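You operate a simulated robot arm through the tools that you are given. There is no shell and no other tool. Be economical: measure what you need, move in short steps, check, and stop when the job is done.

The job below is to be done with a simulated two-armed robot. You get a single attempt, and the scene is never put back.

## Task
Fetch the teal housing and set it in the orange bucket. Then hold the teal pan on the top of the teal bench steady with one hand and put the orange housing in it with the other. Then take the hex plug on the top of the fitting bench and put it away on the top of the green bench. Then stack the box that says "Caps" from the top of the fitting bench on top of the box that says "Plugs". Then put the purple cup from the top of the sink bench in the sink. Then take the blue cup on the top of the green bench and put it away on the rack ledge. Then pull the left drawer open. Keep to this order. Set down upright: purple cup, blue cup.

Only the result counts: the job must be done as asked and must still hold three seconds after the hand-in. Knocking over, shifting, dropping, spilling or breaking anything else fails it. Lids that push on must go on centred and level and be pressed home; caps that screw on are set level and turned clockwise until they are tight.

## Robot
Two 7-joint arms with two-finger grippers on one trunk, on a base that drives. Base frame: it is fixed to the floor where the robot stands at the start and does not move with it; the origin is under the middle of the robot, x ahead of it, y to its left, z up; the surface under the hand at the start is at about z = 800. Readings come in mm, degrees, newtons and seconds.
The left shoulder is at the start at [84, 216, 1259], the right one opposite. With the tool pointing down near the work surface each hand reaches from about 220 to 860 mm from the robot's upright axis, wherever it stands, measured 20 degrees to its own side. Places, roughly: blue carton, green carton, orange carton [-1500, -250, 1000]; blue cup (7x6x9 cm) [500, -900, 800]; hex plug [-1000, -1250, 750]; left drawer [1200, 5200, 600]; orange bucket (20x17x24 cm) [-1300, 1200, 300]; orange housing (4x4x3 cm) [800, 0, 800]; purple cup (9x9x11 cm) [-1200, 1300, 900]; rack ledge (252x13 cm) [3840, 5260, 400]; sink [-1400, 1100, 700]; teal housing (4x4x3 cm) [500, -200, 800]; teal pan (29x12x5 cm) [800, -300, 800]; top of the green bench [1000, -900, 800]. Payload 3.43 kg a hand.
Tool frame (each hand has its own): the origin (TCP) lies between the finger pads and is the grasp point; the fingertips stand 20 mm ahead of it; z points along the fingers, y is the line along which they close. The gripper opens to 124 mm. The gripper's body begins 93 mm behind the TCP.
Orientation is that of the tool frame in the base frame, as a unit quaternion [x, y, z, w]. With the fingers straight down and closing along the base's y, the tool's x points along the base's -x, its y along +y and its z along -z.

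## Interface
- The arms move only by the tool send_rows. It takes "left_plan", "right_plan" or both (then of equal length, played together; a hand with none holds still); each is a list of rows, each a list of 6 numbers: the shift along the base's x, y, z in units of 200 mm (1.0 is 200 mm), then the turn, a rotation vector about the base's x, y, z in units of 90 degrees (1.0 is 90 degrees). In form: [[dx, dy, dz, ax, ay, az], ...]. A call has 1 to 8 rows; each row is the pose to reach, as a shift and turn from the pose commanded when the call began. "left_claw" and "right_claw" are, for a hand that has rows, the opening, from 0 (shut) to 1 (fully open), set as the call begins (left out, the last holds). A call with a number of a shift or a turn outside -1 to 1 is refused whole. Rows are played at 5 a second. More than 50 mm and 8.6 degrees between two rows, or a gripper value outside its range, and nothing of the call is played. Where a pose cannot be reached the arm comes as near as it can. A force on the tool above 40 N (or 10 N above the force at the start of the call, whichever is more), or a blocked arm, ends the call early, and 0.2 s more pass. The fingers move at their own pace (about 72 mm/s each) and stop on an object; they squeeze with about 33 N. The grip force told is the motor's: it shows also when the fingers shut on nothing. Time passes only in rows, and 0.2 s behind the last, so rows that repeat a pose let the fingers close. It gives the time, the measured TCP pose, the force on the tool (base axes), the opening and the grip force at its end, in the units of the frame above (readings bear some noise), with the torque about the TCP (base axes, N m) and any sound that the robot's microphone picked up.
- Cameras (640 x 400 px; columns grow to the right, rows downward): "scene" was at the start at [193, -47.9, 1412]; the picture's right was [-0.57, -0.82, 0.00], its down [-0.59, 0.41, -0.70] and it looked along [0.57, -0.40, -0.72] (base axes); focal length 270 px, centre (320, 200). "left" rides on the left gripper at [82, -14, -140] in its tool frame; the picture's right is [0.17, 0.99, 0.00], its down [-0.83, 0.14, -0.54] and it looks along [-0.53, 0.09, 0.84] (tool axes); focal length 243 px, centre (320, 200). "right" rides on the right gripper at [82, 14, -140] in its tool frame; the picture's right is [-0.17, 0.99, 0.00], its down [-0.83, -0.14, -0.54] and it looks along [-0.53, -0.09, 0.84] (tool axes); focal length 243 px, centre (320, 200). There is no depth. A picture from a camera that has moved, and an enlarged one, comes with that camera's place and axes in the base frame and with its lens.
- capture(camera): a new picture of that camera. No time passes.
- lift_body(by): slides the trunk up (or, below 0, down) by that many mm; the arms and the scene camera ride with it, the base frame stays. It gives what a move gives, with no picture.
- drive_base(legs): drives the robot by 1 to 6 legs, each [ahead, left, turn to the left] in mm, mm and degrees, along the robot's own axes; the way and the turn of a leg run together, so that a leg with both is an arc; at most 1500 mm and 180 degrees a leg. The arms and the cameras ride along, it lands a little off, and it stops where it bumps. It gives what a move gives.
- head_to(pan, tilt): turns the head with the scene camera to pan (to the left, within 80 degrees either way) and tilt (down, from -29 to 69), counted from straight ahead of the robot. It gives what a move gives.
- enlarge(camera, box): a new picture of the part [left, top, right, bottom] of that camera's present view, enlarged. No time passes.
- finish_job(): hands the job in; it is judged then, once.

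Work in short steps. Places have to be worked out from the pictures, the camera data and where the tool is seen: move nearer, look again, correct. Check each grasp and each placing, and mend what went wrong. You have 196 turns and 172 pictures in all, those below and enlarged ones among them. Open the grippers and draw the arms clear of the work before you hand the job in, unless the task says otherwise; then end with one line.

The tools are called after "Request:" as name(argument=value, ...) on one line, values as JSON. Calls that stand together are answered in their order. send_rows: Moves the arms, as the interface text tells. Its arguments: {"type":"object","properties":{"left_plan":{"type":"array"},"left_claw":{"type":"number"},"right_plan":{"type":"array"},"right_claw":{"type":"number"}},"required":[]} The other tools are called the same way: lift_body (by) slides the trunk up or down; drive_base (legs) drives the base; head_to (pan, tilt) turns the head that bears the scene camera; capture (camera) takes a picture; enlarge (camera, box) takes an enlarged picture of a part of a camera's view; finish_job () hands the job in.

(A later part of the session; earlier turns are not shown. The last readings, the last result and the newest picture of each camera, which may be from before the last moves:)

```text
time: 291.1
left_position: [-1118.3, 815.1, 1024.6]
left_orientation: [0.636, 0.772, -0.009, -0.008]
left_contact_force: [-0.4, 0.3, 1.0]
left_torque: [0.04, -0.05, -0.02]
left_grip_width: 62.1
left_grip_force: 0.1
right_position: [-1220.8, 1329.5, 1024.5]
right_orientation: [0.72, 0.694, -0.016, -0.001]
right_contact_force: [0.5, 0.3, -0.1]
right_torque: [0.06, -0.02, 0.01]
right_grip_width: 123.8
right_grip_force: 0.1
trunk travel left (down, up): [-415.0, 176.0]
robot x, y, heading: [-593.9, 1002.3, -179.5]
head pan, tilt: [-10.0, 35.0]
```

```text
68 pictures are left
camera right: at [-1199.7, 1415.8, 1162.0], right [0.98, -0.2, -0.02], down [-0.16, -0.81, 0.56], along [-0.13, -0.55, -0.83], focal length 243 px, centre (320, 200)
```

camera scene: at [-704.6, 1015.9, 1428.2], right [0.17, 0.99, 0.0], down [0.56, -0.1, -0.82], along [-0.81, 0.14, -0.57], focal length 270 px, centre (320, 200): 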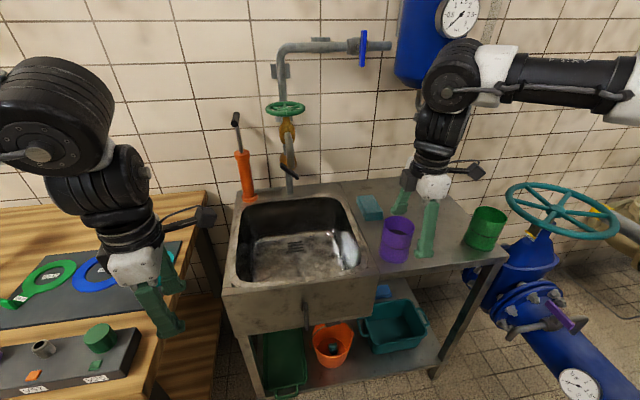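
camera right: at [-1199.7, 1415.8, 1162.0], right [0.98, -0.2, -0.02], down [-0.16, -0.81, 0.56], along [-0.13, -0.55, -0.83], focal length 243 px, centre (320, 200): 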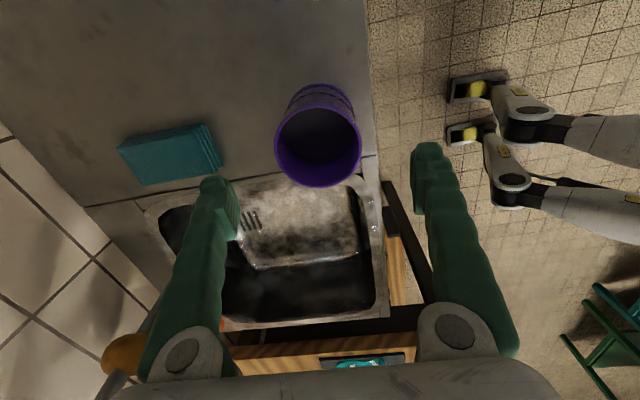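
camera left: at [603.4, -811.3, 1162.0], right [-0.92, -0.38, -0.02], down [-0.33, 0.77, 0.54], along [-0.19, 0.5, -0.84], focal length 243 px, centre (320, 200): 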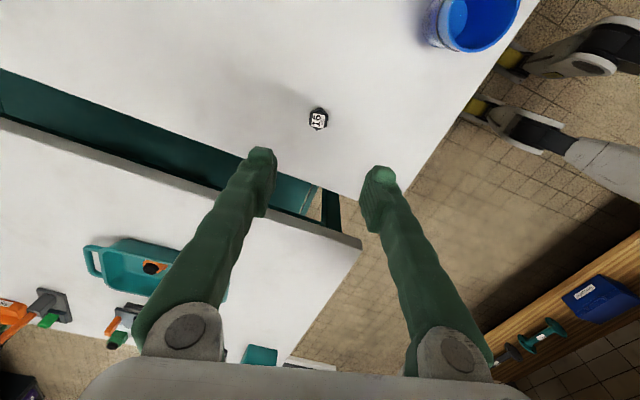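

Centred to within ~10 mm. Adjust and descend to TCP z≈918 around the cup.

Request:
send_rows(right_plan=[[0.012, 0.055, -0.05, 0, 0, 0], [0.012, 0.055, -0.2, 0, 0, 0], [0.012, 0.055, -0.35, 0, 0, 0], [0.012, 0.055, -0.5, 0, 0, 0], [0.012, 0.055, -0.53, 0, 0, 0], [0.012, 0.055, -0.53, 0, 0, 0]])

Request:
capture(camera="right")

```text
time: 292.5
left_position: [-1117.0, 815.6, 1024.5]
left_orientation: [0.636, 0.772, -0.01, -0.008]
left_contact_force: [0.8, 0.4, 0.9]
left_torque: [0.0, 0.03, -0.02]
left_grip_width: 62.4
left_grip_force: 0.1
right_position: [-1216.9, 1341.4, 919.8]
right_orientation: [0.72, 0.694, -0.016, -0.001]
right_contact_force: [-0.4, 0.9, 0.4]
right_torque: [-0.02, 0.0, 0.0]
right_grip_width: 124.0
right_grip_force: 0.0
trunk travel left (down, up): [-415.0, 176.0]
robot x, y, heading: [-595.0, 1000.7, -180.0]
head pan, tilt: [-10.0, 35.0]
```

```text
67 pictures are left
camera right: at [-1196.2, 1427.5, 1057.4], right [0.98, -0.2, -0.02], down [-0.16, -0.81, 0.56], along [-0.13, -0.55, -0.83], focal length 243 px, centre (320, 200)
```

right: 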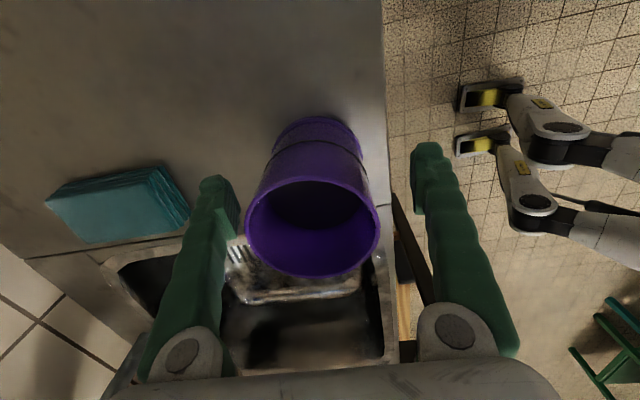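

Cup between the fingers. Close.

Request:
send_rows(right_plan=[[0, 0, 0, 0, 0, 0], [0, 0, 0, 0, 0, 0], [0, 0, 0, 0, 0, 0], [0, 0, 0, 0, 0, 0]], right_claw=0.0)

Request:
send_rows(right_plan=[[0, 0, 0.1, 0, 0, 0], [0, 0, 0.2, 0, 0, 0], [0, 0, 0.35, 0, 0, 0], [0, 0, 0.5, 0, 0, 0], [0, 0, 0.5, 0, 0, 0]])

Request:
capture(camera="right")

Request:
capture(camera="scene")

```text
time: 293.5
left_position: [-1116.7, 813.8, 1024.2]
left_orientation: [0.636, 0.771, -0.01, -0.009]
left_contact_force: [-0.1, -0.9, -0.1]
left_torque: [0.0, 0.02, 0.02]
left_grip_width: 62.0
left_grip_force: 0.0
right_position: [-1216.5, 1341.7, 920.2]
right_orientation: [0.72, 0.694, -0.016, -0.001]
right_contact_force: [0.8, 1.4, 1.4]
right_torque: [-0.11, -0.13, 0.05]
right_grip_width: 80.7
right_grip_force: 32.6
trunk travel left (down, up): [-415.0, 176.0]
robot x, y, heading: [-592.6, 1004.4, -179.8]
head pan, tilt: [-10.0, 35.0]
```

```text
time: 294.7
left_position: [-1117.6, 815.4, 1025.4]
left_orientation: [0.636, 0.771, -0.01, -0.007]
left_contact_force: [0.5, -0.2, 0.6]
left_torque: [0.0, -0.02, -0.01]
left_grip_width: 62.1
left_grip_force: 0.0
right_position: [-1217.6, 1344.0, 1020.1]
right_orientation: [0.72, 0.694, -0.016, -0.001]
right_contact_force: [0.6, -0.4, -1.2]
right_torque: [0.0, 0.0, 0.0]
right_grip_width: 58.1
right_grip_force: 33.4
trunk travel left (down, up): [-415.0, 176.0]
robot x, y, heading: [-590.7, 1003.6, -179.5]
head pan, tilt: [-10.0, 35.0]
```

```text
66 pictures are left
camera right: at [-1196.6, 1429.6, 1156.6], right [0.98, -0.2, -0.02], down [-0.16, -0.81, 0.56], along [-0.13, -0.55, -0.83], focal length 243 px, centre (320, 200)
```

right: 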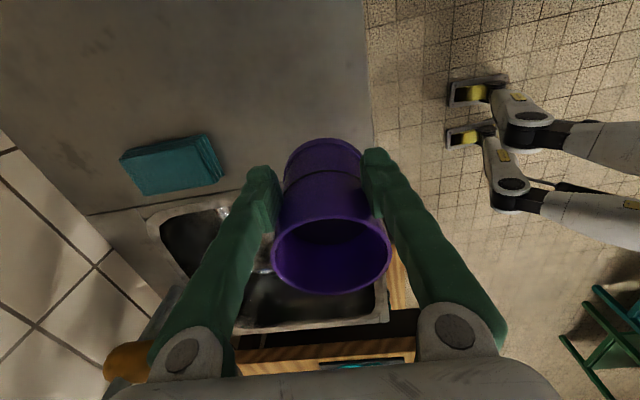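

```text
65 pictures are left
camera scene: at [-810.6, 1015.0, 1427.9], right [0.17, 0.99, 0.0], down [0.57, -0.1, -0.82], along [-0.81, 0.14, -0.57], focal length 270 px, centre (320, 200)
```

scene: 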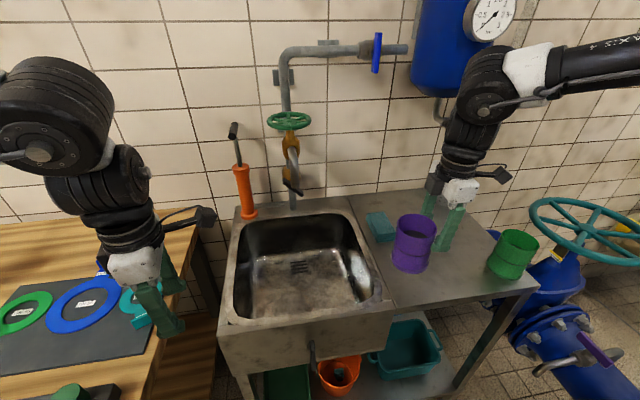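

The cup squirmed: the fingers hold it off-centre (cup centre ~40 mm to -y). I set it back down and regrip.

Request:
send_rows(right_plan=[[0, 0, -0.1, 0, 0, 0], [0, 0, -0.2, 0, 0, 0], [0, 0, -0.3, 0, 0, 0], [0, 0, -0.4, 0, 0, 0], [0, 0, -0.46, 0, 0, 0], [0, 0, -0.46, 0, 0, 0]])

Request:
enlarge(camera="scene", box=[340, 170, 500, 310])

```text
time: 296.1
left_position: [-1117.1, 815.9, 1024.8]
left_orientation: [0.636, 0.772, -0.009, -0.008]
left_contact_force: [-0.9, 0.0, 0.0]
left_torque: [0.0, 0.04, 0.0]
left_grip_width: 61.9
left_grip_force: 0.1
right_position: [-1217.2, 1340.4, 927.4]
right_orientation: [0.72, 0.693, -0.017, -0.001]
right_contact_force: [0.0, -0.8, -0.9]
right_torque: [0.03, -0.04, 0.03]
right_grip_width: 58.0
right_grip_force: 33.7
trunk travel left (down, up): [-415.0, 176.0]
robot x, y, heading: [-589.3, 1003.8, -179.6]
head pan, tilt: [-10.0, 35.0]
```

```text
2.86 times, centred on (420, 240) of scene
camera zoom: at [-809.9, 1014.6, 1428.1], right [0.17, 0.99, 0.0], down [0.57, -0.1, -0.82], along [-0.81, 0.14, -0.57], focal length 772 px, centre (34, 86)
```

zoom: 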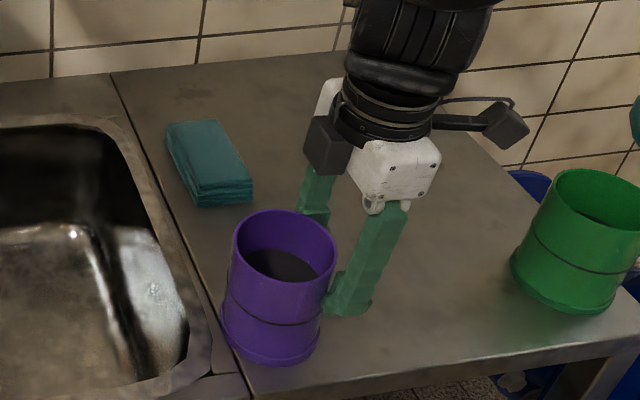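

Request:
send_rows(right_plan=[[0, 0, -0.01, 0, 0, 0], [0, 0, -0.02, 0, 0, 0], [0, 0, -0.03, 0, 0, 0], [0, 0, -0.03, 0, 0, 0]])

Request:
send_rows(right_plan=[[0, 0, -0.01, 0, 0, 0], [0, 0, -0.02, 0, 0, 0], [0, 0, -0.02, 0, 0, 0]])

```text
time: 297.1
left_position: [-1117.7, 814.3, 1024.4]
left_orientation: [0.636, 0.771, -0.01, -0.009]
left_contact_force: [-0.2, -0.9, -0.7]
left_torque: [-0.02, 0.02, 0.0]
left_grip_width: 62.0
left_grip_force: 0.1
right_position: [-1216.9, 1340.1, 921.2]
right_orientation: [0.72, 0.694, -0.016, 0.0]
right_contact_force: [-0.1, -0.3, 0.1]
right_torque: [-0.03, 0.03, 0.02]
right_grip_width: 0.1
right_grip_force: 33.2
trunk travel left (down, up): [-415.0, 176.0]
robot x, y, heading: [-592.5, 1002.8, -179.5]
head pan, tilt: [-10.0, 35.0]
```

```text
time: 297.9
left_position: [-1117.6, 814.7, 1024.8]
left_orientation: [0.636, 0.772, -0.01, -0.008]
left_contact_force: [0.7, 0.8, -0.1]
left_torque: [0.0, 0.03, 0.03]
left_grip_width: 62.1
left_grip_force: 0.0
right_position: [-1219.1, 1341.5, 917.1]
right_orientation: [0.72, 0.694, -0.017, -0.001]
right_contact_force: [-0.5, -0.3, 0.5]
right_torque: [-0.02, 0.0, 0.0]
right_grip_width: 0.0
right_grip_force: 33.4
trunk travel left (down, up): [-415.0, 176.0]
robot x, y, heading: [-595.0, 1000.1, -179.6]
head pan, tilt: [-10.0, 35.0]
```

The cup slipped free at touchdown. Check its state.

Request:
capture(camera="scene")

Request:
capture(camera="right")

```text
63 pictures are left
camera scene: at [-810.0, 1014.6, 1428.1], right [0.17, 0.99, 0.0], down [0.57, -0.1, -0.82], along [-0.81, 0.14, -0.57], focal length 270 px, centre (320, 200)
```

scene: 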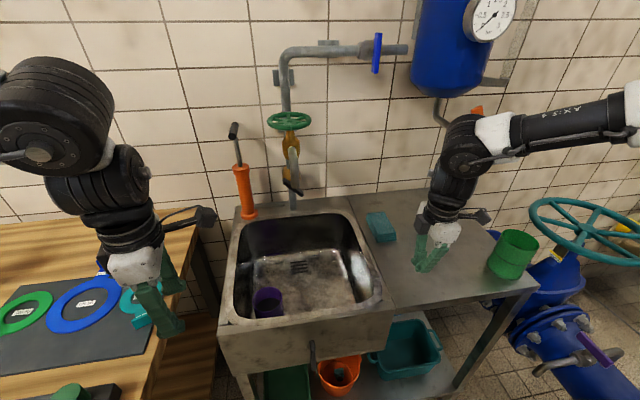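

```text
62 pictures are left
camera right: at [-1196.7, 1427.6, 1054.0], right [0.98, -0.2, -0.02], down [-0.16, -0.81, 0.56], along [-0.13, -0.55, -0.83], focal length 243 px, centre (320, 200)
```

right: 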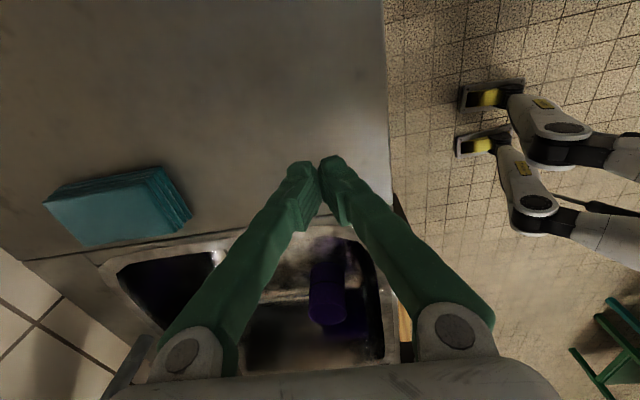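

The cup squirted into the sink. I zoom in to see its pose.

Request:
enlarge(camera="scene", box=[230, 250, 326, 330])

Request:
send_rows(right_plan=[[0, 0, 0.2, 0, 0, 0], [0, 0, 0.4, 0, 0, 0], [0, 0, 0.55, 0, 0, 0]], right_claw=0.6)

Request:
head_to(pan=5, tilt=52)

Request:
capture(camera="scene")

```text
5.00 times, centred on (278, 290) of scene
camera zoom: at [-810.0, 1014.6, 1428.1], right [0.17, 0.99, 0.0], down [0.57, -0.1, -0.82], along [-0.81, 0.14, -0.57], focal length 1351 px, centre (530, -250)
```

zoom: 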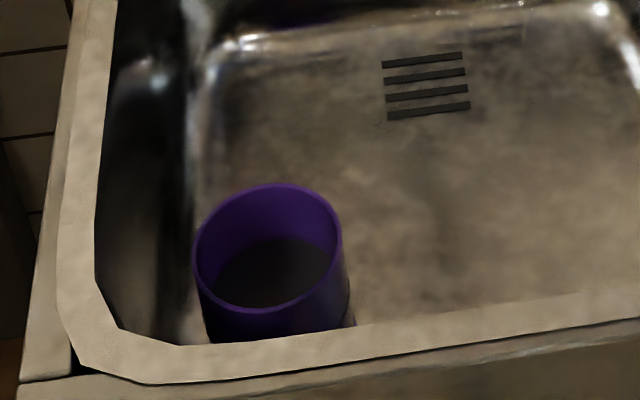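

```text
time: 298.7
left_position: [-1116.6, 814.6, 1025.1]
left_orientation: [0.636, 0.772, -0.01, -0.009]
left_contact_force: [-0.5, -1.1, 1.0]
left_torque: [0.02, 0.0, -0.01]
left_grip_width: 61.7
left_grip_force: 0.1
right_position: [-1217.1, 1339.6, 1030.6]
right_orientation: [0.72, 0.694, -0.016, -0.001]
right_contact_force: [-0.4, -0.1, 0.4]
right_torque: [0.04, 0.03, -0.04]
right_grip_width: 74.0
right_grip_force: 0.0
trunk travel left (down, up): [-415.0, 176.0]
robot x, y, heading: [-593.0, 1003.0, -179.5]
head pan, tilt: [-10.0, 35.0]
```

```text
time: 299.5
left_position: [-1117.0, 815.8, 1024.6]
left_orientation: [0.636, 0.772, -0.011, -0.007]
left_contact_force: [-0.2, 0.1, -0.1]
left_torque: [-0.01, 0.01, 0.0]
left_grip_width: 62.2
left_grip_force: 0.0
right_position: [-1217.6, 1340.0, 1029.6]
right_orientation: [0.72, 0.694, -0.017, -0.002]
right_contact_force: [-0.4, -0.2, 0.2]
right_torque: [-0.02, -0.03, -0.01]
right_grip_width: 74.1
right_grip_force: 0.1
trunk travel left (down, up): [-415.0, 176.0]
robot x, y, heading: [-590.1, 1007.0, -179.3]
head pan, tilt: [5.0, 52.0]
```

```text
60 pictures are left
camera scene: at [-798.1, 993.0, 1403.7], right [-0.09, 1.0, 0.0], down [0.78, 0.07, -0.62], along [-0.61, -0.06, -0.79], focal length 270 px, centre (320, 200)
```

scene: 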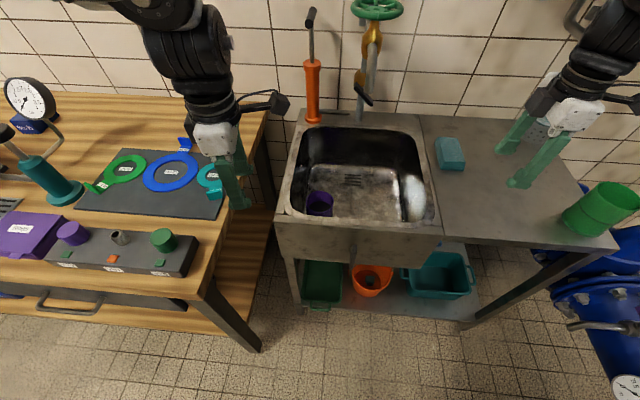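

Request:
enlarge(camera="scene", box=[272, 120, 448, 230])

```text
3.64 times, centred on (360, 175) of scene
camera zoom: at [-798.1, 993.0, 1403.7], right [-0.09, 1.0, 0.0], down [0.78, 0.07, -0.62], along [-0.61, -0.06, -0.79], focal length 982 px, centre (174, 291)
```

zoom: 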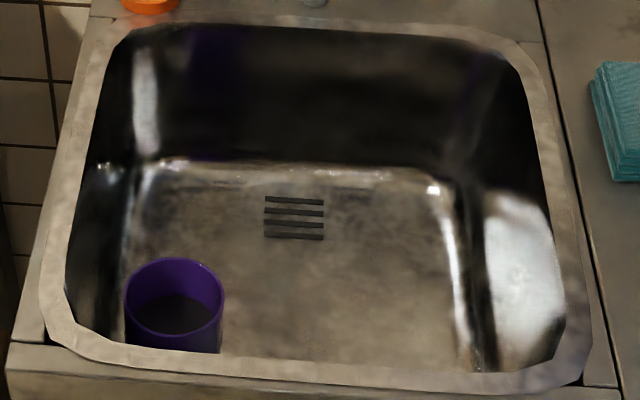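

The purple cup stands upright in the sink, undamaged. Next the blue cup: I back off, turn around and drive to the green bench.

Request:
drive_base(legs=[[-320, 0, 0], [0, 0, 179.5], [0, -1000, 0], [0, -600, 0], [150, 0, 0]])

Request:
head_to(pan=-20, tilt=45)

Request:
capture(camera="scene")

```text
time: 334.5
left_position: [395.4, -402.2, 1025.5]
left_orientation: [0.772, -0.636, 0.008, -0.01]
left_contact_force: [0.2, 0.7, 1.0]
left_torque: [-0.02, 0.0, -0.03]
left_grip_width: 62.2
left_grip_force: 0.0
right_position: [495.4, -926.1, 1029.9]
right_orientation: [-0.694, 0.72, -0.002, 0.018]
right_contact_force: [0.3, -0.5, -0.1]
right_torque: [-0.01, 0.01, -0.01]
right_grip_width: 74.3
right_grip_force: 0.1
trunk travel left (down, up): [-415.0, 176.0]
robot x, y, heading: [-130.1, -591.7, 0.3]
head pan, tilt: [5.0, 52.0]
```

```text
time: 335.4
left_position: [395.3, -403.3, 1025.1]
left_orientation: [0.772, -0.636, 0.008, -0.01]
left_contact_force: [0.4, 0.0, 0.4]
left_torque: [0.03, 0.0, -0.01]
left_grip_width: 62.1
left_grip_force: 0.2
right_position: [495.2, -926.3, 1029.1]
right_orientation: [-0.694, 0.72, -0.001, 0.016]
right_contact_force: [-0.2, 0.6, -0.1]
right_torque: [0.02, 0.01, 0.01]
right_grip_width: 74.1
right_grip_force: 0.1
trunk travel left (down, up): [-415.0, 176.0]
robot x, y, heading: [-128.5, -590.6, 0.5]
head pan, tilt: [-20.0, 45.0]
```

```text
58 pictures are left
camera scene: at [74.5, -618.2, 1413.2], right [-0.33, -0.94, 0.0], down [-0.67, 0.24, -0.71], along [0.67, -0.24, -0.71], focal length 270 px, centre (320, 200)
```

scene: 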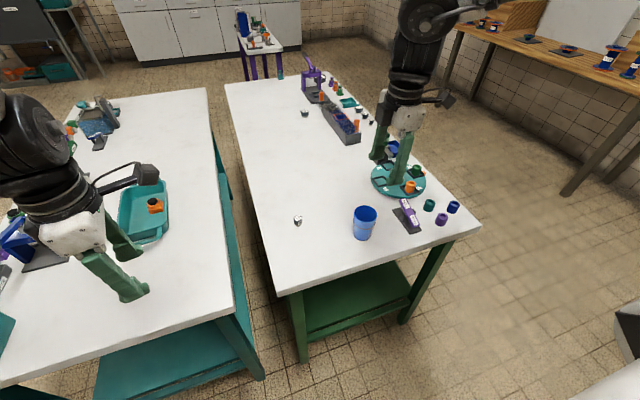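

Before choosing the grasp, I look toward the rack (about 56° left).

Request:
head_to(pan=58, tilt=8)

Request:
capture(camera="scene")

Request:
enlarge(camera="scene", box=[220, 130, 420, 255])

```text
time: 336.9
left_position: [395.9, -402.2, 1024.5]
left_orientation: [0.772, -0.636, 0.008, -0.01]
left_contact_force: [0.6, 0.2, 1.0]
left_torque: [0.0, 0.01, 0.0]
left_grip_width: 62.2
left_grip_force: 0.0
right_position: [495.5, -926.8, 1029.9]
right_orientation: [-0.694, 0.72, -0.001, 0.016]
right_contact_force: [1.5, -0.1, -0.1]
right_torque: [-0.02, 0.0, -0.01]
right_grip_width: 74.4
right_grip_force: 0.0
trunk travel left (down, up): [-415.0, 176.0]
robot x, y, heading: [-130.2, -593.6, 0.4]
head pan, tilt: [58.0, 8.0]
```

```text
57 pictures are left
camera scene: at [46.6, -512.2, 1471.4], right [0.85, -0.52, 0.0], down [-0.07, -0.12, -0.99], along [0.52, 0.84, -0.14], focal length 270 px, centre (320, 200)
```

scene: 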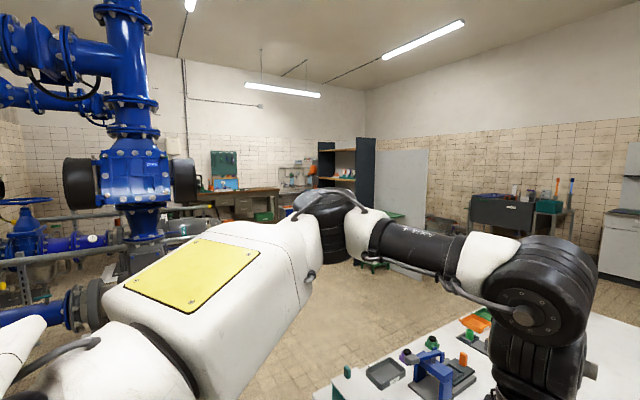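

```text
3.20 times, centred on (320, 192) of scene
camera zoom: at [46.6, -512.2, 1471.4], right [0.85, -0.52, 0.0], down [-0.07, -0.12, -0.99], along [0.52, 0.84, -0.14], focal length 864 px, centre (320, 224)
```

zoom: 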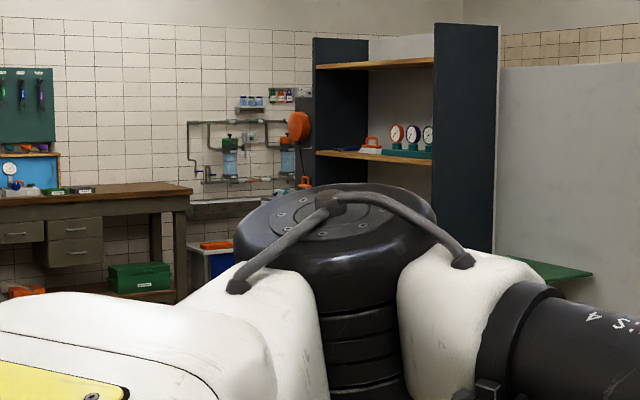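

The ledge must be low along the far wall (y≈5300); a vertical grasp will do. Now the right camera view of the blue cup.

Request:
capture(camera="right")

```text
55 pictures are left
camera right: at [475.8, -1009.4, 1167.0], right [-0.98, 0.2, -0.02], down [0.16, 0.81, 0.56], along [0.13, 0.55, -0.83], focal length 243 px, centre (320, 200)
```

right: 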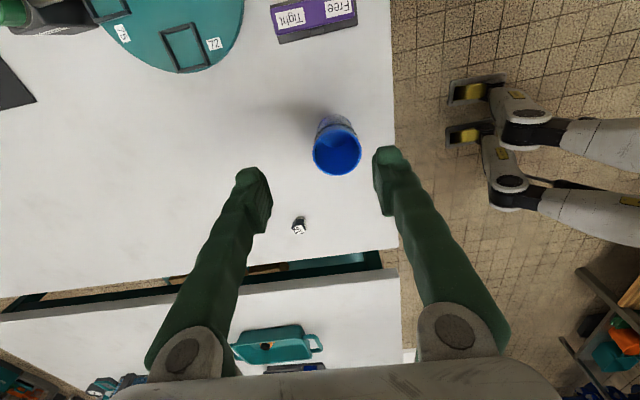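

Request:
enlarge(camera="right", box=[280, 95, 392, 195])

```text
4.00 times, centred on (336, 145) of right
camera zoom: at [475.8, -1009.4, 1167.0], right [-0.98, 0.2, -0.02], down [0.16, 0.81, 0.56], along [0.13, 0.55, -0.83], focal length 970 px, centre (256, 420)
```

zoom: 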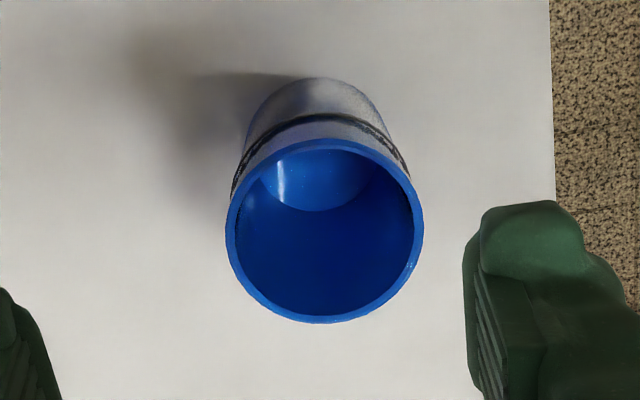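

Cross-checking both views, the cup centre is (484.5,-889.5), rim z≈890, ~60 mm wide. I move above it and check before gripping.

Request:
send_rows(right_plan=[[-0.03, 0.1, -0.1, 0, 0, 0], [-0.055, 0.185, -0.25, 0, 0, 0], [-0.055, 0.185, -0.4, 0, 0, 0], [-0.055, 0.185, -0.45, 0, 0, 0], [-0.055, 0.185, -0.45, 0, 0, 0]], right_claw=0.85)

Request:
capture(camera="right")

```text
time: 338.1
left_position: [396.2, -401.9, 1024.9]
left_orientation: [0.772, -0.636, 0.008, -0.01]
left_contact_force: [0.3, -0.1, -0.2]
left_torque: [0.01, -0.01, 0.02]
left_grip_width: 62.3
left_grip_force: 0.1
right_position: [485.4, -890.2, 939.9]
right_orientation: [-0.694, 0.72, -0.001, 0.017]
right_contact_force: [0.2, 0.2, -0.1]
right_torque: [0.02, 0.01, -0.03]
right_grip_width: 105.4
right_grip_force: 0.0
trunk travel left (down, up): [-415.0, 176.0]
robot x, y, heading: [-130.0, -589.6, 0.4]
head pan, tilt: [58.0, 8.0]
```

```text
53 pictures are left
camera right: at [465.8, -972.2, 1077.7], right [-0.98, 0.2, -0.02], down [0.16, 0.81, 0.56], along [0.13, 0.55, -0.83], focal length 243 px, centre (320, 200)
```

right: 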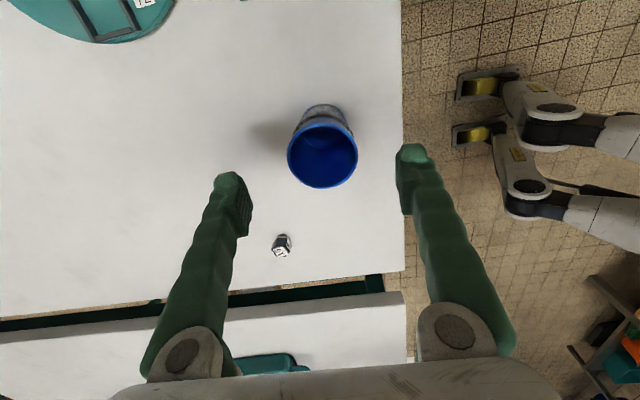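

Triangulation confirms (484,-890), rim 889, diameter ≈60 mm. Descend to z≈852 and close.

Request:
send_rows(right_plan=[[0, 0, -0.15, 0, 0, 0], [0, 0, -0.3, 0, 0, 0], [0, 0, -0.44, 0, 0, 0], [0, 0, -0.44, 0, 0, 0]])

Request:
send_rows(right_plan=[[0, 0, 0, 0, 0, 0], [0, 0, 0, 0, 0, 0], [0, 0, 0, 0, 0, 0], [0, 0, 0, 0, 0, 0]], right_claw=0.0)

Request:
capture(camera="right")

```text
time: 339.1
left_position: [395.6, -402.5, 1024.2]
left_orientation: [0.771, -0.636, 0.009, -0.01]
left_contact_force: [0.2, 0.4, 0.1]
left_torque: [0.03, 0.02, -0.01]
left_grip_width: 62.0
left_grip_force: 0.1
right_position: [482.8, -890.8, 853.0]
right_orientation: [-0.694, 0.72, -0.001, 0.018]
right_contact_force: [-0.4, 0.5, 0.8]
right_torque: [-0.02, 0.0, 0.01]
right_grip_width: 105.3
right_grip_force: 0.0
trunk travel left (down, up): [-415.0, 176.0]
robot x, y, heading: [-132.1, -589.9, 0.7]
head pan, tilt: [58.0, 8.0]
```

```text
time: 340.1
left_position: [396.1, -402.8, 1024.9]
left_orientation: [0.772, -0.636, 0.008, -0.01]
left_contact_force: [0.4, 0.2, 0.1]
left_torque: [0.0, -0.01, -0.02]
left_grip_width: 62.1
left_grip_force: 0.0
right_position: [483.7, -891.9, 853.6]
right_orientation: [-0.694, 0.719, -0.002, 0.017]
right_contact_force: [-0.7, -0.5, -0.2]
right_torque: [0.03, 0.0, 0.0]
right_grip_width: 48.8
right_grip_force: 33.0
trunk travel left (down, up): [-415.0, 176.0]
robot x, y, heading: [-125.8, -588.9, 0.3]
head pan, tilt: [58.0, 8.0]
```

```text
52 pictures are left
camera right: at [463.8, -974.4, 990.8], right [-0.98, 0.2, -0.02], down [0.16, 0.81, 0.56], along [0.13, 0.55, -0.83], focal length 243 px, centre (320, 200)
```

right: 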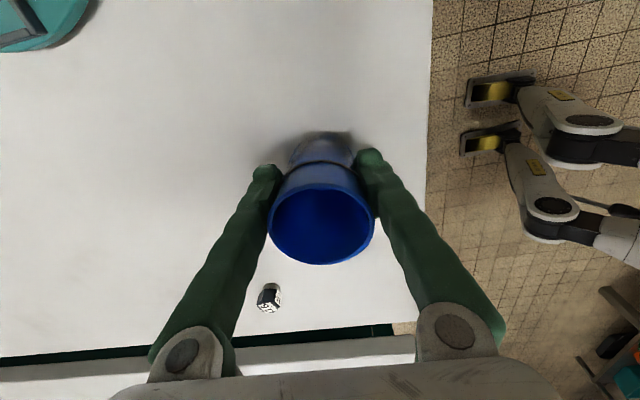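

Centred grip (rim centre coincides with TCP). Lift slowly and monitor.

Request:
send_rows(right_plan=[[0, 0, 0.05, 0, 0, 0], [0, 0, 0.1, 0, 0, 0], [0, 0, 0.2, 0, 0, 0], [0, 0, 0.3, 0, 0, 0], [0, 0, 0.45, 0, 0, 0], [0, 0, 0.6, 0, 0, 0], [0, 0, 0.8, 0, 0, 0]])

Request:
capture(camera="right")

```text
time: 341.7
left_position: [395.8, -401.5, 1024.8]
left_orientation: [0.771, -0.636, 0.009, -0.01]
left_contact_force: [0.7, 0.6, 0.9]
left_torque: [-0.02, 0.0, 0.02]
left_grip_width: 61.7
left_grip_force: 0.0
right_position: [483.6, -888.2, 1012.7]
right_orientation: [-0.694, 0.72, -0.001, 0.016]
right_contact_force: [0.2, -0.5, -0.6]
right_torque: [-0.04, 0.02, 0.01]
right_grip_width: 48.5
right_grip_force: 32.9
trunk travel left (down, up): [-415.0, 176.0]
robot x, y, heading: [-124.7, -588.3, 0.5]
head pan, tilt: [58.0, 8.0]
```

```text
51 pictures are left
camera right: at [463.3, -971.2, 1150.2], right [-0.98, 0.2, -0.02], down [0.16, 0.81, 0.56], along [0.13, 0.55, -0.83], focal length 243 px, centre (320, 200)
```

right: 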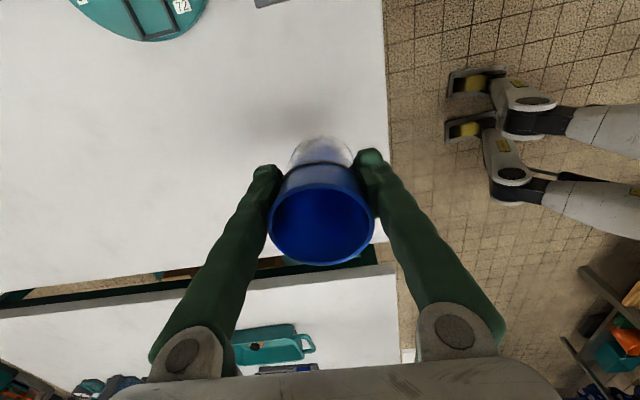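

Firm. Now back off, move up to y≈650, and turn left toward the far wall to survey the route.

Request:
drive_base(legs=[[-250, 0, 0], [0, 1250, 0], [0, 0, 60]])

Request:
head_to(pan=0, tilt=18)

Request:
capture(camera="scene")

```text
time: 363.9
left_position: [-318.4, 1203.2, 1024.7]
left_orientation: [0.989, -0.147, 0.003, -0.011]
left_contact_force: [0.1, -0.2, 0.0]
left_torque: [0.03, -0.01, 0.01]
left_grip_width: 61.8
left_grip_force: 0.1
right_position: [153.4, 1052.8, 1011.8]
right_orientation: [0.966, -0.259, -0.007, -0.015]
right_contact_force: [0.0, -0.2, -1.0]
right_torque: [-0.02, 0.0, -0.02]
right_grip_width: 48.6
right_grip_force: 33.1
trunk travel left (down, up): [-415.0, 176.0]
robot x, y, heading: [-399.5, 648.0, 62.8]
head pan, tilt: [58.0, 8.0]
```

```text
time: 365.2
left_position: [-317.6, 1203.2, 1024.7]
left_orientation: [0.989, -0.147, 0.002, -0.012]
left_contact_force: [0.5, -0.3, -0.3]
left_torque: [0.01, 0.01, -0.02]
left_grip_width: 61.9
left_grip_force: 0.1
right_position: [151.9, 1054.1, 1012.6]
right_orientation: [0.966, -0.259, -0.008, -0.014]
right_contact_force: [-0.5, 0.4, -0.5]
right_torque: [-0.01, -0.01, 0.0]
right_grip_width: 48.6
right_grip_force: 32.9
trunk travel left (down, up): [-415.0, 176.0]
robot x, y, heading: [-398.4, 651.8, 62.7]
head pan, tilt: [0.0, 18.0]
```

```text
50 pictures are left
camera scene: at [-297.3, 846.8, 1455.2], right [0.89, -0.46, 0.0], down [-0.14, -0.27, -0.95], along [0.44, 0.84, -0.31], focal length 270 px, centre (320, 200)
```

scene: 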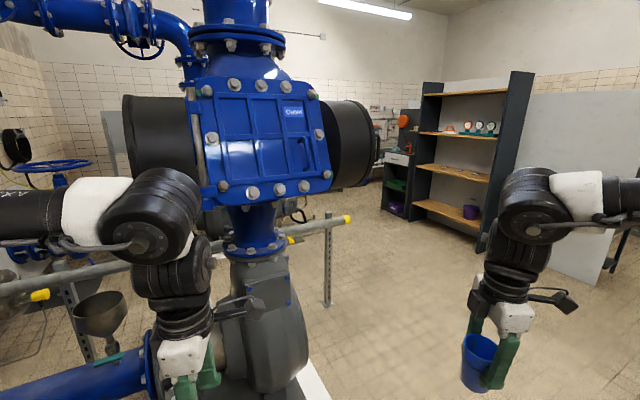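

The pump skid blocks the left; a corridor at x≈1250 runs toward the far wall. I drive right first and then up the corridor.

Request:
drive_base(legs=[[596, -1155, 0], [1360, 308, 0]])

Request:
capture(camera="scene")

```text
time: 388.5
left_position: [1276.6, 2621.2, 1024.0]
left_orientation: [0.991, -0.137, 0.002, -0.013]
left_contact_force: [0.0, -0.4, 0.1]
left_torque: [0.03, -0.01, -0.01]
left_grip_width: 62.1
left_grip_force: 0.1
right_position: [1749.5, 2482.5, 1012.7]
right_orientation: [0.968, -0.25, -0.008, -0.015]
right_contact_force: [-0.7, 0.7, -0.3]
right_torque: [0.0, -0.01, -0.03]
right_grip_width: 48.2
right_grip_force: 34.0
trunk travel left (down, up): [-415.0, 176.0]
robot x, y, heading: [1208.7, 2066.7, 63.8]
head pan, tilt: [0.0, 18.0]
```

```text
49 pictures are left
camera scene: at [1304.6, 2266.0, 1455.2], right [0.9, -0.44, 0.0], down [-0.14, -0.28, -0.95], along [0.42, 0.85, -0.31], focal length 270 px, centre (320, 200)
```

scene: 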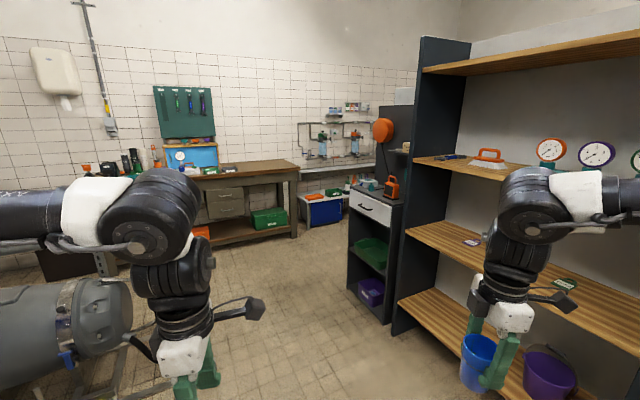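

Request:
enlarge(camera="scene", box=[270, 80, 430, 240])

```text
2.50 times, centred on (350, 160) of scene
camera zoom: at [1304.6, 2266.0, 1455.2], right [0.9, -0.44, 0.0], down [-0.14, -0.28, -0.95], along [0.42, 0.85, -0.31], focal length 675 px, centre (245, 300)
```

zoom: 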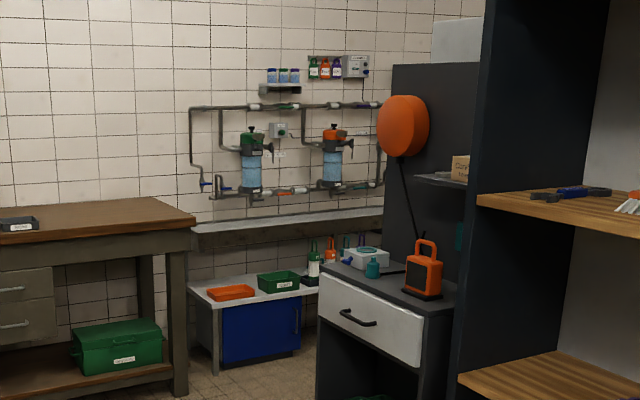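

The gray ledge along the far wall (x from ≈2550, y≈5260, z≈770) with the pipework must be the rack ledge. I advance in the corridor, turn to face it, and look again.

Request:
drive_base(legs=[[1186, 306, 0], [0, 0, 26], [600, 0, 0]])

Request:
head_to(pan=-45, tilt=20)

Request:
capture(camera="scene")

```text
time: 399.2
left_position: [1330.8, 3958.1, 1023.1]
left_orientation: [0.997, 0.08, 0.001, -0.012]
left_contact_force: [-0.9, 1.1, -0.8]
left_torque: [-0.1, 0.0, -0.01]
left_grip_width: 61.9
left_grip_force: 0.1
right_position: [1818.6, 4029.6, 1010.0]
right_orientation: [0.999, -0.034, -0.01, -0.012]
right_contact_force: [-0.3, 0.9, -0.1]
right_torque: [-0.04, -0.02, 0.02]
right_grip_width: 48.3
right_grip_force: 32.9
trunk travel left (down, up): [-415.0, 176.0]
robot x, y, heading: [1503.4, 3424.7, 88.6]
head pan, tilt: [0.0, 18.0]
stopped in leg 3: the robot was blocked; the commanded pose is now the measured one
```

```text
time: 400.3
left_position: [1333.8, 3955.5, 1024.4]
left_orientation: [0.997, 0.079, -0.001, -0.013]
left_contact_force: [-0.8, -0.4, 0.2]
left_torque: [0.01, -0.02, 0.03]
left_grip_width: 62.0
left_grip_force: 0.0
right_position: [1821.2, 4027.0, 1012.9]
right_orientation: [0.999, -0.034, -0.011, -0.013]
right_contact_force: [-0.1, 0.6, -0.5]
right_torque: [0.0, 0.02, -0.01]
right_grip_width: 48.4
right_grip_force: 32.5
trunk travel left (down, up): [-415.0, 176.0]
robot x, y, heading: [1504.7, 3423.4, 88.3]
head pan, tilt: [-45.0, 20.0]
```

```text
47 pictures are left
camera scene: at [1573.0, 3615.9, 1451.8], right [0.69, -0.72, 0.0], down [-0.25, -0.24, -0.94], along [0.68, 0.65, -0.34], focal length 270 px, centre (320, 200)
```

scene: 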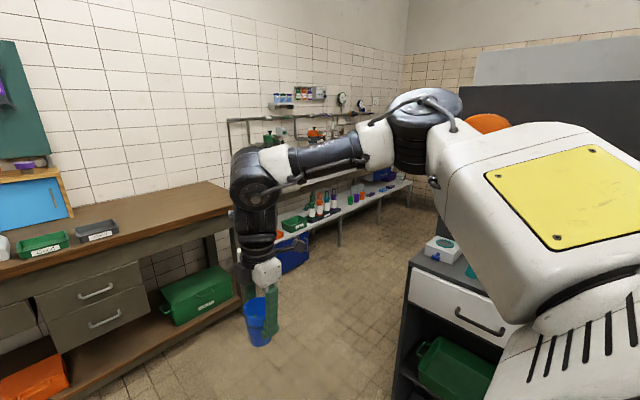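

The base was blocked by something; I look left and down.

Request:
head_to(pan=35, tilt=45)

Request:
capture(camera="scene")

```text
time: 401.9
left_position: [1334.0, 3955.6, 1024.4]
left_orientation: [0.997, 0.079, -0.001, -0.013]
left_contact_force: [0.7, 0.0, 0.1]
left_torque: [0.03, 0.0, -0.03]
left_grip_width: 61.8
left_grip_force: 0.1
right_position: [1823.0, 4026.0, 1012.1]
right_orientation: [0.999, -0.034, -0.011, -0.014]
right_contact_force: [0.8, -0.2, 0.1]
right_torque: [-0.02, 0.01, 0.01]
right_grip_width: 48.5
right_grip_force: 32.8
trunk travel left (down, up): [-415.0, 176.0]
robot x, y, heading: [1499.6, 3419.8, 88.2]
head pan, tilt: [35.0, 45.0]
```

```text
46 pictures are left
camera scene: at [1460.7, 3618.9, 1413.2], right [0.83, 0.55, 0.0], down [0.39, -0.59, -0.71], along [-0.39, 0.59, -0.71], focal length 270 px, centre (320, 200)
```

scene: 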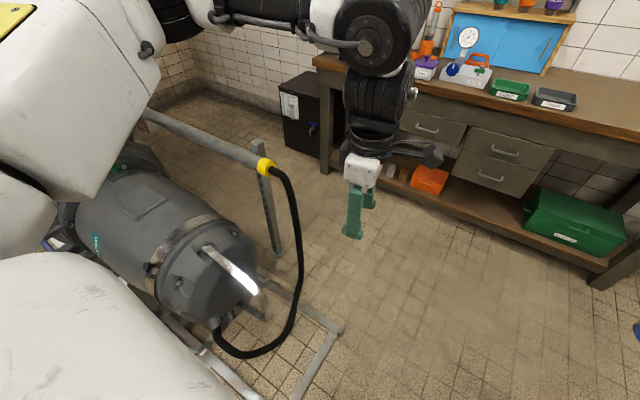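

A floor frame of the tank (x up to ≈1270) is on the left. I back 80, strafe right 220, then go ahead.

Request:
drive_base(legs=[[-80, 0, 0], [0, -230, 0], [650, 0, 1.7]])

Request:
head_to(pan=-40, tilt=25)

Request:
capture(camera="scene")

```text
time: 410.3
left_position: [1576.7, 4508.6, 1025.4]
left_orientation: [0.996, 0.084, -0.001, -0.013]
left_contact_force: [-0.8, 0.4, 0.2]
left_torque: [0.01, -0.03, 0.03]
left_grip_width: 61.9
left_grip_force: 0.1
right_position: [2063.4, 4584.2, 1013.1]
right_orientation: [0.999, -0.03, -0.011, -0.014]
right_contact_force: [0.8, 0.5, 0.0]
right_torque: [-0.03, 0.03, -0.03]
right_grip_width: 48.3
right_grip_force: 33.7
trunk travel left (down, up): [-415.0, 176.0]
robot x, y, heading: [1751.5, 3975.9, 89.1]
head pan, tilt: [35.0, 45.0]
```

```text
time: 411.7
left_position: [1576.9, 4510.1, 1025.6]
left_orientation: [0.996, 0.083, -0.001, -0.013]
left_contact_force: [0.1, 0.5, -0.3]
left_torque: [0.03, 0.01, 0.02]
left_grip_width: 61.9
left_grip_force: 0.0
right_position: [2063.8, 4583.0, 1013.2]
right_orientation: [0.999, -0.031, -0.012, -0.013]
right_contact_force: [-0.6, 0.1, -0.3]
right_torque: [0.02, 0.01, 0.01]
right_grip_width: 48.5
right_grip_force: 33.2
trunk travel left (down, up): [-415.0, 176.0]
robot x, y, heading: [1749.2, 3975.6, 89.1]
head pan, tilt: [-40.0, 25.0]
```

```text
45 pictures are left
camera scene: at [1811.1, 4175.3, 1443.8], right [0.75, -0.66, 0.0], down [-0.28, -0.32, -0.91], along [0.59, 0.68, -0.42], focal length 270 px, centre (320, 200)
```

scene: 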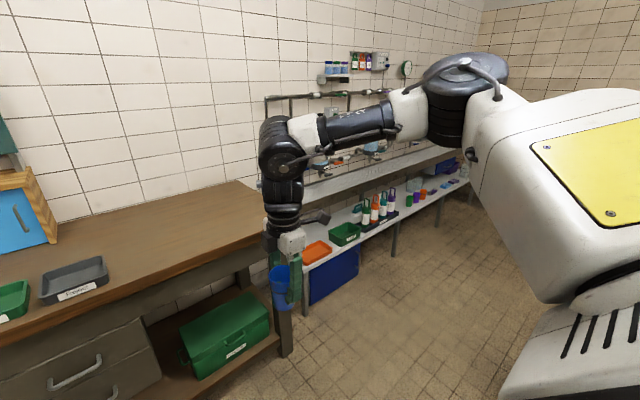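

Request:
enlarge(camera="scene", box=[260, 130, 500, 310])

```text
2.22 times, centred on (380, 220) of scene
camera zoom: at [1811.1, 4175.3, 1443.8], right [0.75, -0.66, 0.0], down [-0.28, -0.32, -0.91], along [0.59, 0.68, -0.42], focal length 600 px, centre (187, 156)
```

zoom: 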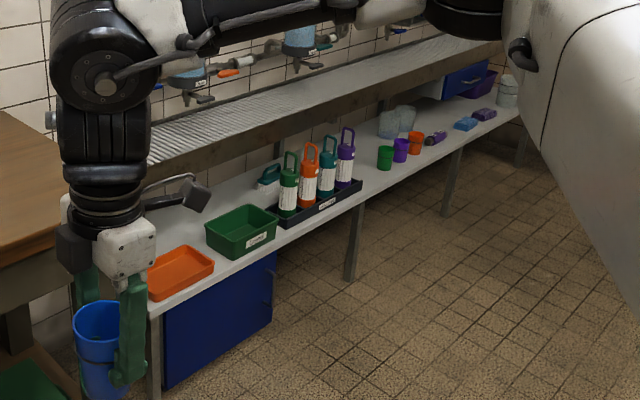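

The low white ledge (front y≈5200, z≈400, x from 2580, with bottles and cups) is the rack ledge; a free gap is near x≈3655. I move forward to y≈4480 then strafe right toward it.

Request:
drive_base(legs=[[500, 0, 0.9], [0, -800, 0], [0, -780, 0]])

Request:
head_to(pan=-15, tilt=42)

Request:
capture(camera="scene")

```text
time: 436.4
left_position: [3181.5, 4981.4, 1025.1]
left_orientation: [0.997, 0.074, -0.001, -0.014]
left_contact_force: [-0.9, -0.1, -0.4]
left_torque: [0.0, -0.03, -0.02]
left_grip_width: 62.1
left_grip_force: 0.0
right_position: [3668.9, 5049.0, 1012.0]
right_orientation: [0.999, -0.038, -0.011, -0.014]
right_contact_force: [-0.4, 0.1, 0.3]
right_torque: [-0.03, 0.02, 0.0]
right_grip_width: 48.5
right_grip_force: 33.4
trunk travel left (down, up): [-415.0, 176.0]
robot x, y, heading: [3344.1, 4452.0, 87.8]
head pan, tilt: [-40.0, 25.0]
```

```text
time: 437.3
left_position: [3181.2, 4980.7, 1026.2]
left_orientation: [0.997, 0.075, -0.001, -0.013]
left_contact_force: [-0.2, -0.5, 0.9]
left_torque: [-0.02, 0.0, 0.0]
left_grip_width: 62.2
left_grip_force: 0.2
right_position: [3669.6, 5048.4, 1013.3]
right_orientation: [0.999, -0.039, -0.01, -0.014]
right_contact_force: [-0.1, -0.6, 0.5]
right_torque: [-0.02, -0.02, -0.01]
right_grip_width: 48.3
right_grip_force: 32.9
trunk travel left (down, up): [-415.0, 176.0]
robot x, y, heading: [3346.8, 4449.2, 87.9]
head pan, tilt: [-15.0, 42.0]
```

```text
43 pictures are left
camera scene: at [3373.0, 4656.2, 1417.6], right [0.96, -0.29, 0.0], down [-0.2, -0.64, -0.74], along [0.22, 0.71, -0.67], focal length 270 px, centre (320, 200)
```

scene: 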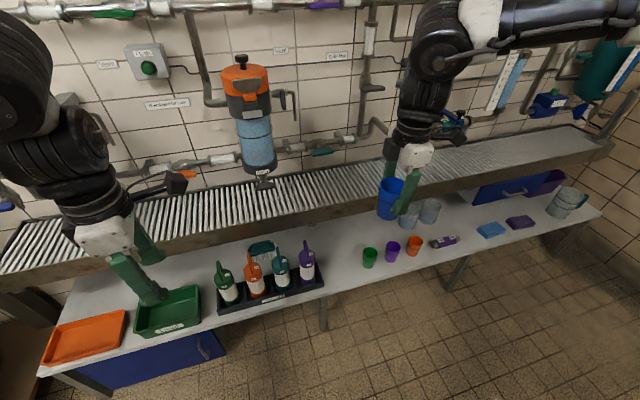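

The conveyor above ends at y≈5325, leaving a ~13 cm free strip of the white ledge (y≈5190–5325). I turn the right tool -90° so it closes along x (slim toward the conveyor).

Request:
send_rows(right_plan=[[0, 0, 0, 0, 0, -0.09], [0, 0, 0, 0, 0, -0.18], [0, 0, 0, 0, 0, -0.27], [0, 0, 0, 0, 0, -0.36], [0, 0, 0, 0, 0, -0.45], [0, 0, 0, 0, 0, -0.54], [0, 0, 0, 0, 0, -0.63], [0, 0, 0, 0, 0, -0.72]])

Request:
send_rows(right_plan=[[0, 0, 0, 0, 0, -0.09], [0, 0, 0, 0, 0, -0.18], [0, 0, 0, 0, 0, -0.24], [0, 0, 0, 0, 0, -0.24]])

Request:
lift_body(by=-395)

Request:
capture(camera="scene")

```text
time: 439.1
left_position: [3180.4, 4982.7, 1025.7]
left_orientation: [0.997, 0.074, 0.0, -0.013]
left_contact_force: [0.3, 0.2, 0.5]
left_torque: [0.0, 0.02, 0.0]
left_grip_width: 62.1
left_grip_force: 0.0
right_position: [3668.2, 5049.7, 1012.0]
right_orientation: [0.821, -0.57, -0.002, -0.017]
right_contact_force: [-0.8, 0.0, -0.2]
right_torque: [-0.04, 0.01, 0.0]
right_grip_width: 48.3
right_grip_force: 32.6
trunk travel left (down, up): [-415.0, 176.0]
robot x, y, heading: [3345.9, 4446.9, 87.8]
head pan, tilt: [-15.0, 42.0]
```

```text
time: 440.1
left_position: [3180.3, 4982.6, 1026.4]
left_orientation: [0.997, 0.075, -0.001, -0.012]
left_contact_force: [0.2, 0.3, -0.5]
left_torque: [-0.03, 0.01, 0.0]
left_grip_width: 62.2
left_grip_force: 0.0
right_position: [3669.3, 5048.5, 1013.7]
right_orientation: [-0.7, 0.714, 0.0, 0.018]
right_contact_force: [0.0, 0.2, 0.1]
right_torque: [0.0, -0.02, 0.0]
right_grip_width: 48.1
right_grip_force: 32.4
trunk travel left (down, up): [-415.0, 176.0]
robot x, y, heading: [3348.2, 4450.0, 88.3]
head pan, tilt: [-15.0, 42.0]
```

```text
time: 443.9
left_position: [3181.7, 4981.0, 629.3]
left_orientation: [0.997, 0.075, 0.0, -0.014]
left_contact_force: [0.8, -0.2, 0.8]
left_torque: [0.0, 0.0, 0.01]
left_grip_width: 62.4
left_grip_force: 0.0
right_position: [3668.9, 5049.0, 617.2]
right_orientation: [-0.701, 0.713, -0.002, 0.017]
right_contact_force: [-0.1, 0.1, -1.0]
right_torque: [-0.01, 0.02, 0.01]
right_grip_width: 48.4
right_grip_force: 32.7
trunk travel left (down, up): [-20.0, 571.0]
robot x, y, heading: [3342.7, 4449.4, 88.1]
head pan, tilt: [-15.0, 42.0]
```

```text
42 pictures are left
camera scene: at [3377.3, 4778.7, 1004.2], right [0.96, -0.29, 0.0], down [-0.2, -0.64, -0.74], along [0.22, 0.71, -0.67], focal length 270 px, centre (320, 200)
```

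scene: 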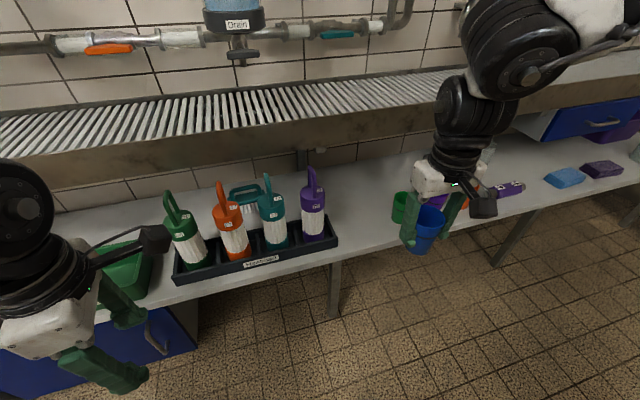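

Gap between caddy and green cup is x≈3575–3750; conveyor front ≈ y 5337. I drive in 190 mm (slightly left) with the cup at z≈617.

Request:
drive_base(legs=[[192, 10, 0]])

Request:
capture(camera="right")

Request:
capture(camera="scene")

```text
time: 445.8
left_position: [3175.5, 5179.4, 630.1]
left_orientation: [0.997, 0.077, -0.001, -0.013]
left_contact_force: [0.8, -0.7, 0.9]
left_torque: [-0.01, 0.03, -0.02]
left_grip_width: 62.1
left_grip_force: 0.0
right_position: [3663.1, 5249.0, 618.3]
right_orientation: [-0.703, 0.711, -0.002, 0.017]
right_contact_force: [-0.9, 0.2, -1.4]
right_torque: [0.0, 0.02, 0.0]
right_grip_width: 48.2
right_grip_force: 33.2
trunk travel left (down, up): [-20.0, 571.0]
robot x, y, heading: [3344.1, 4646.1, 87.9]
head pan, tilt: [-15.0, 42.0]
```

```text
41 pictures are left
camera right: at [3645.6, 5165.7, 754.4], right [-0.98, 0.18, -0.02], down [0.13, 0.82, 0.56], along [0.12, 0.55, -0.83], focal length 243 px, centre (320, 200)
```

right: 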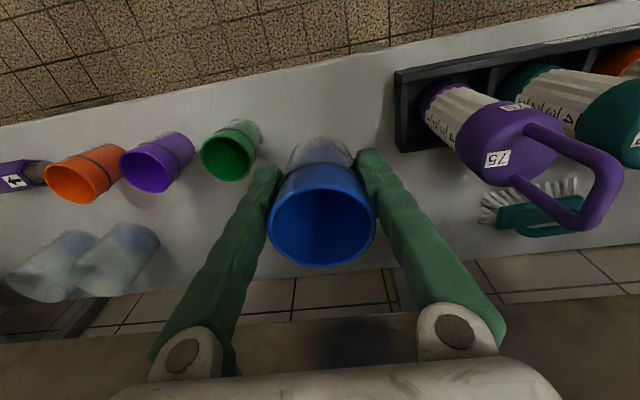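

```text
40 pictures are left
camera scene: at [3372.5, 4978.1, 1004.0], right [0.96, -0.29, 0.0], down [-0.19, -0.64, -0.74], along [0.21, 0.71, -0.67], focal length 270 px, centre (320, 200)
```

scene: 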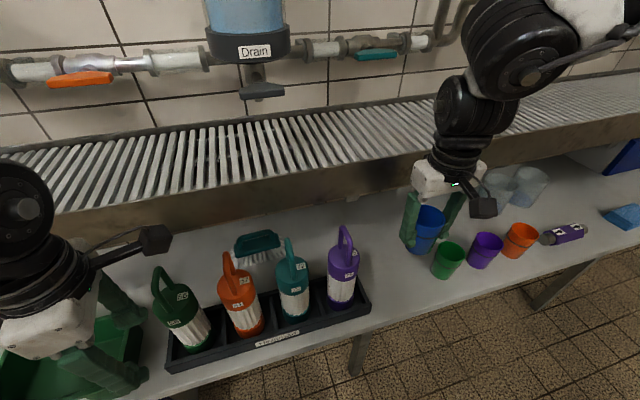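

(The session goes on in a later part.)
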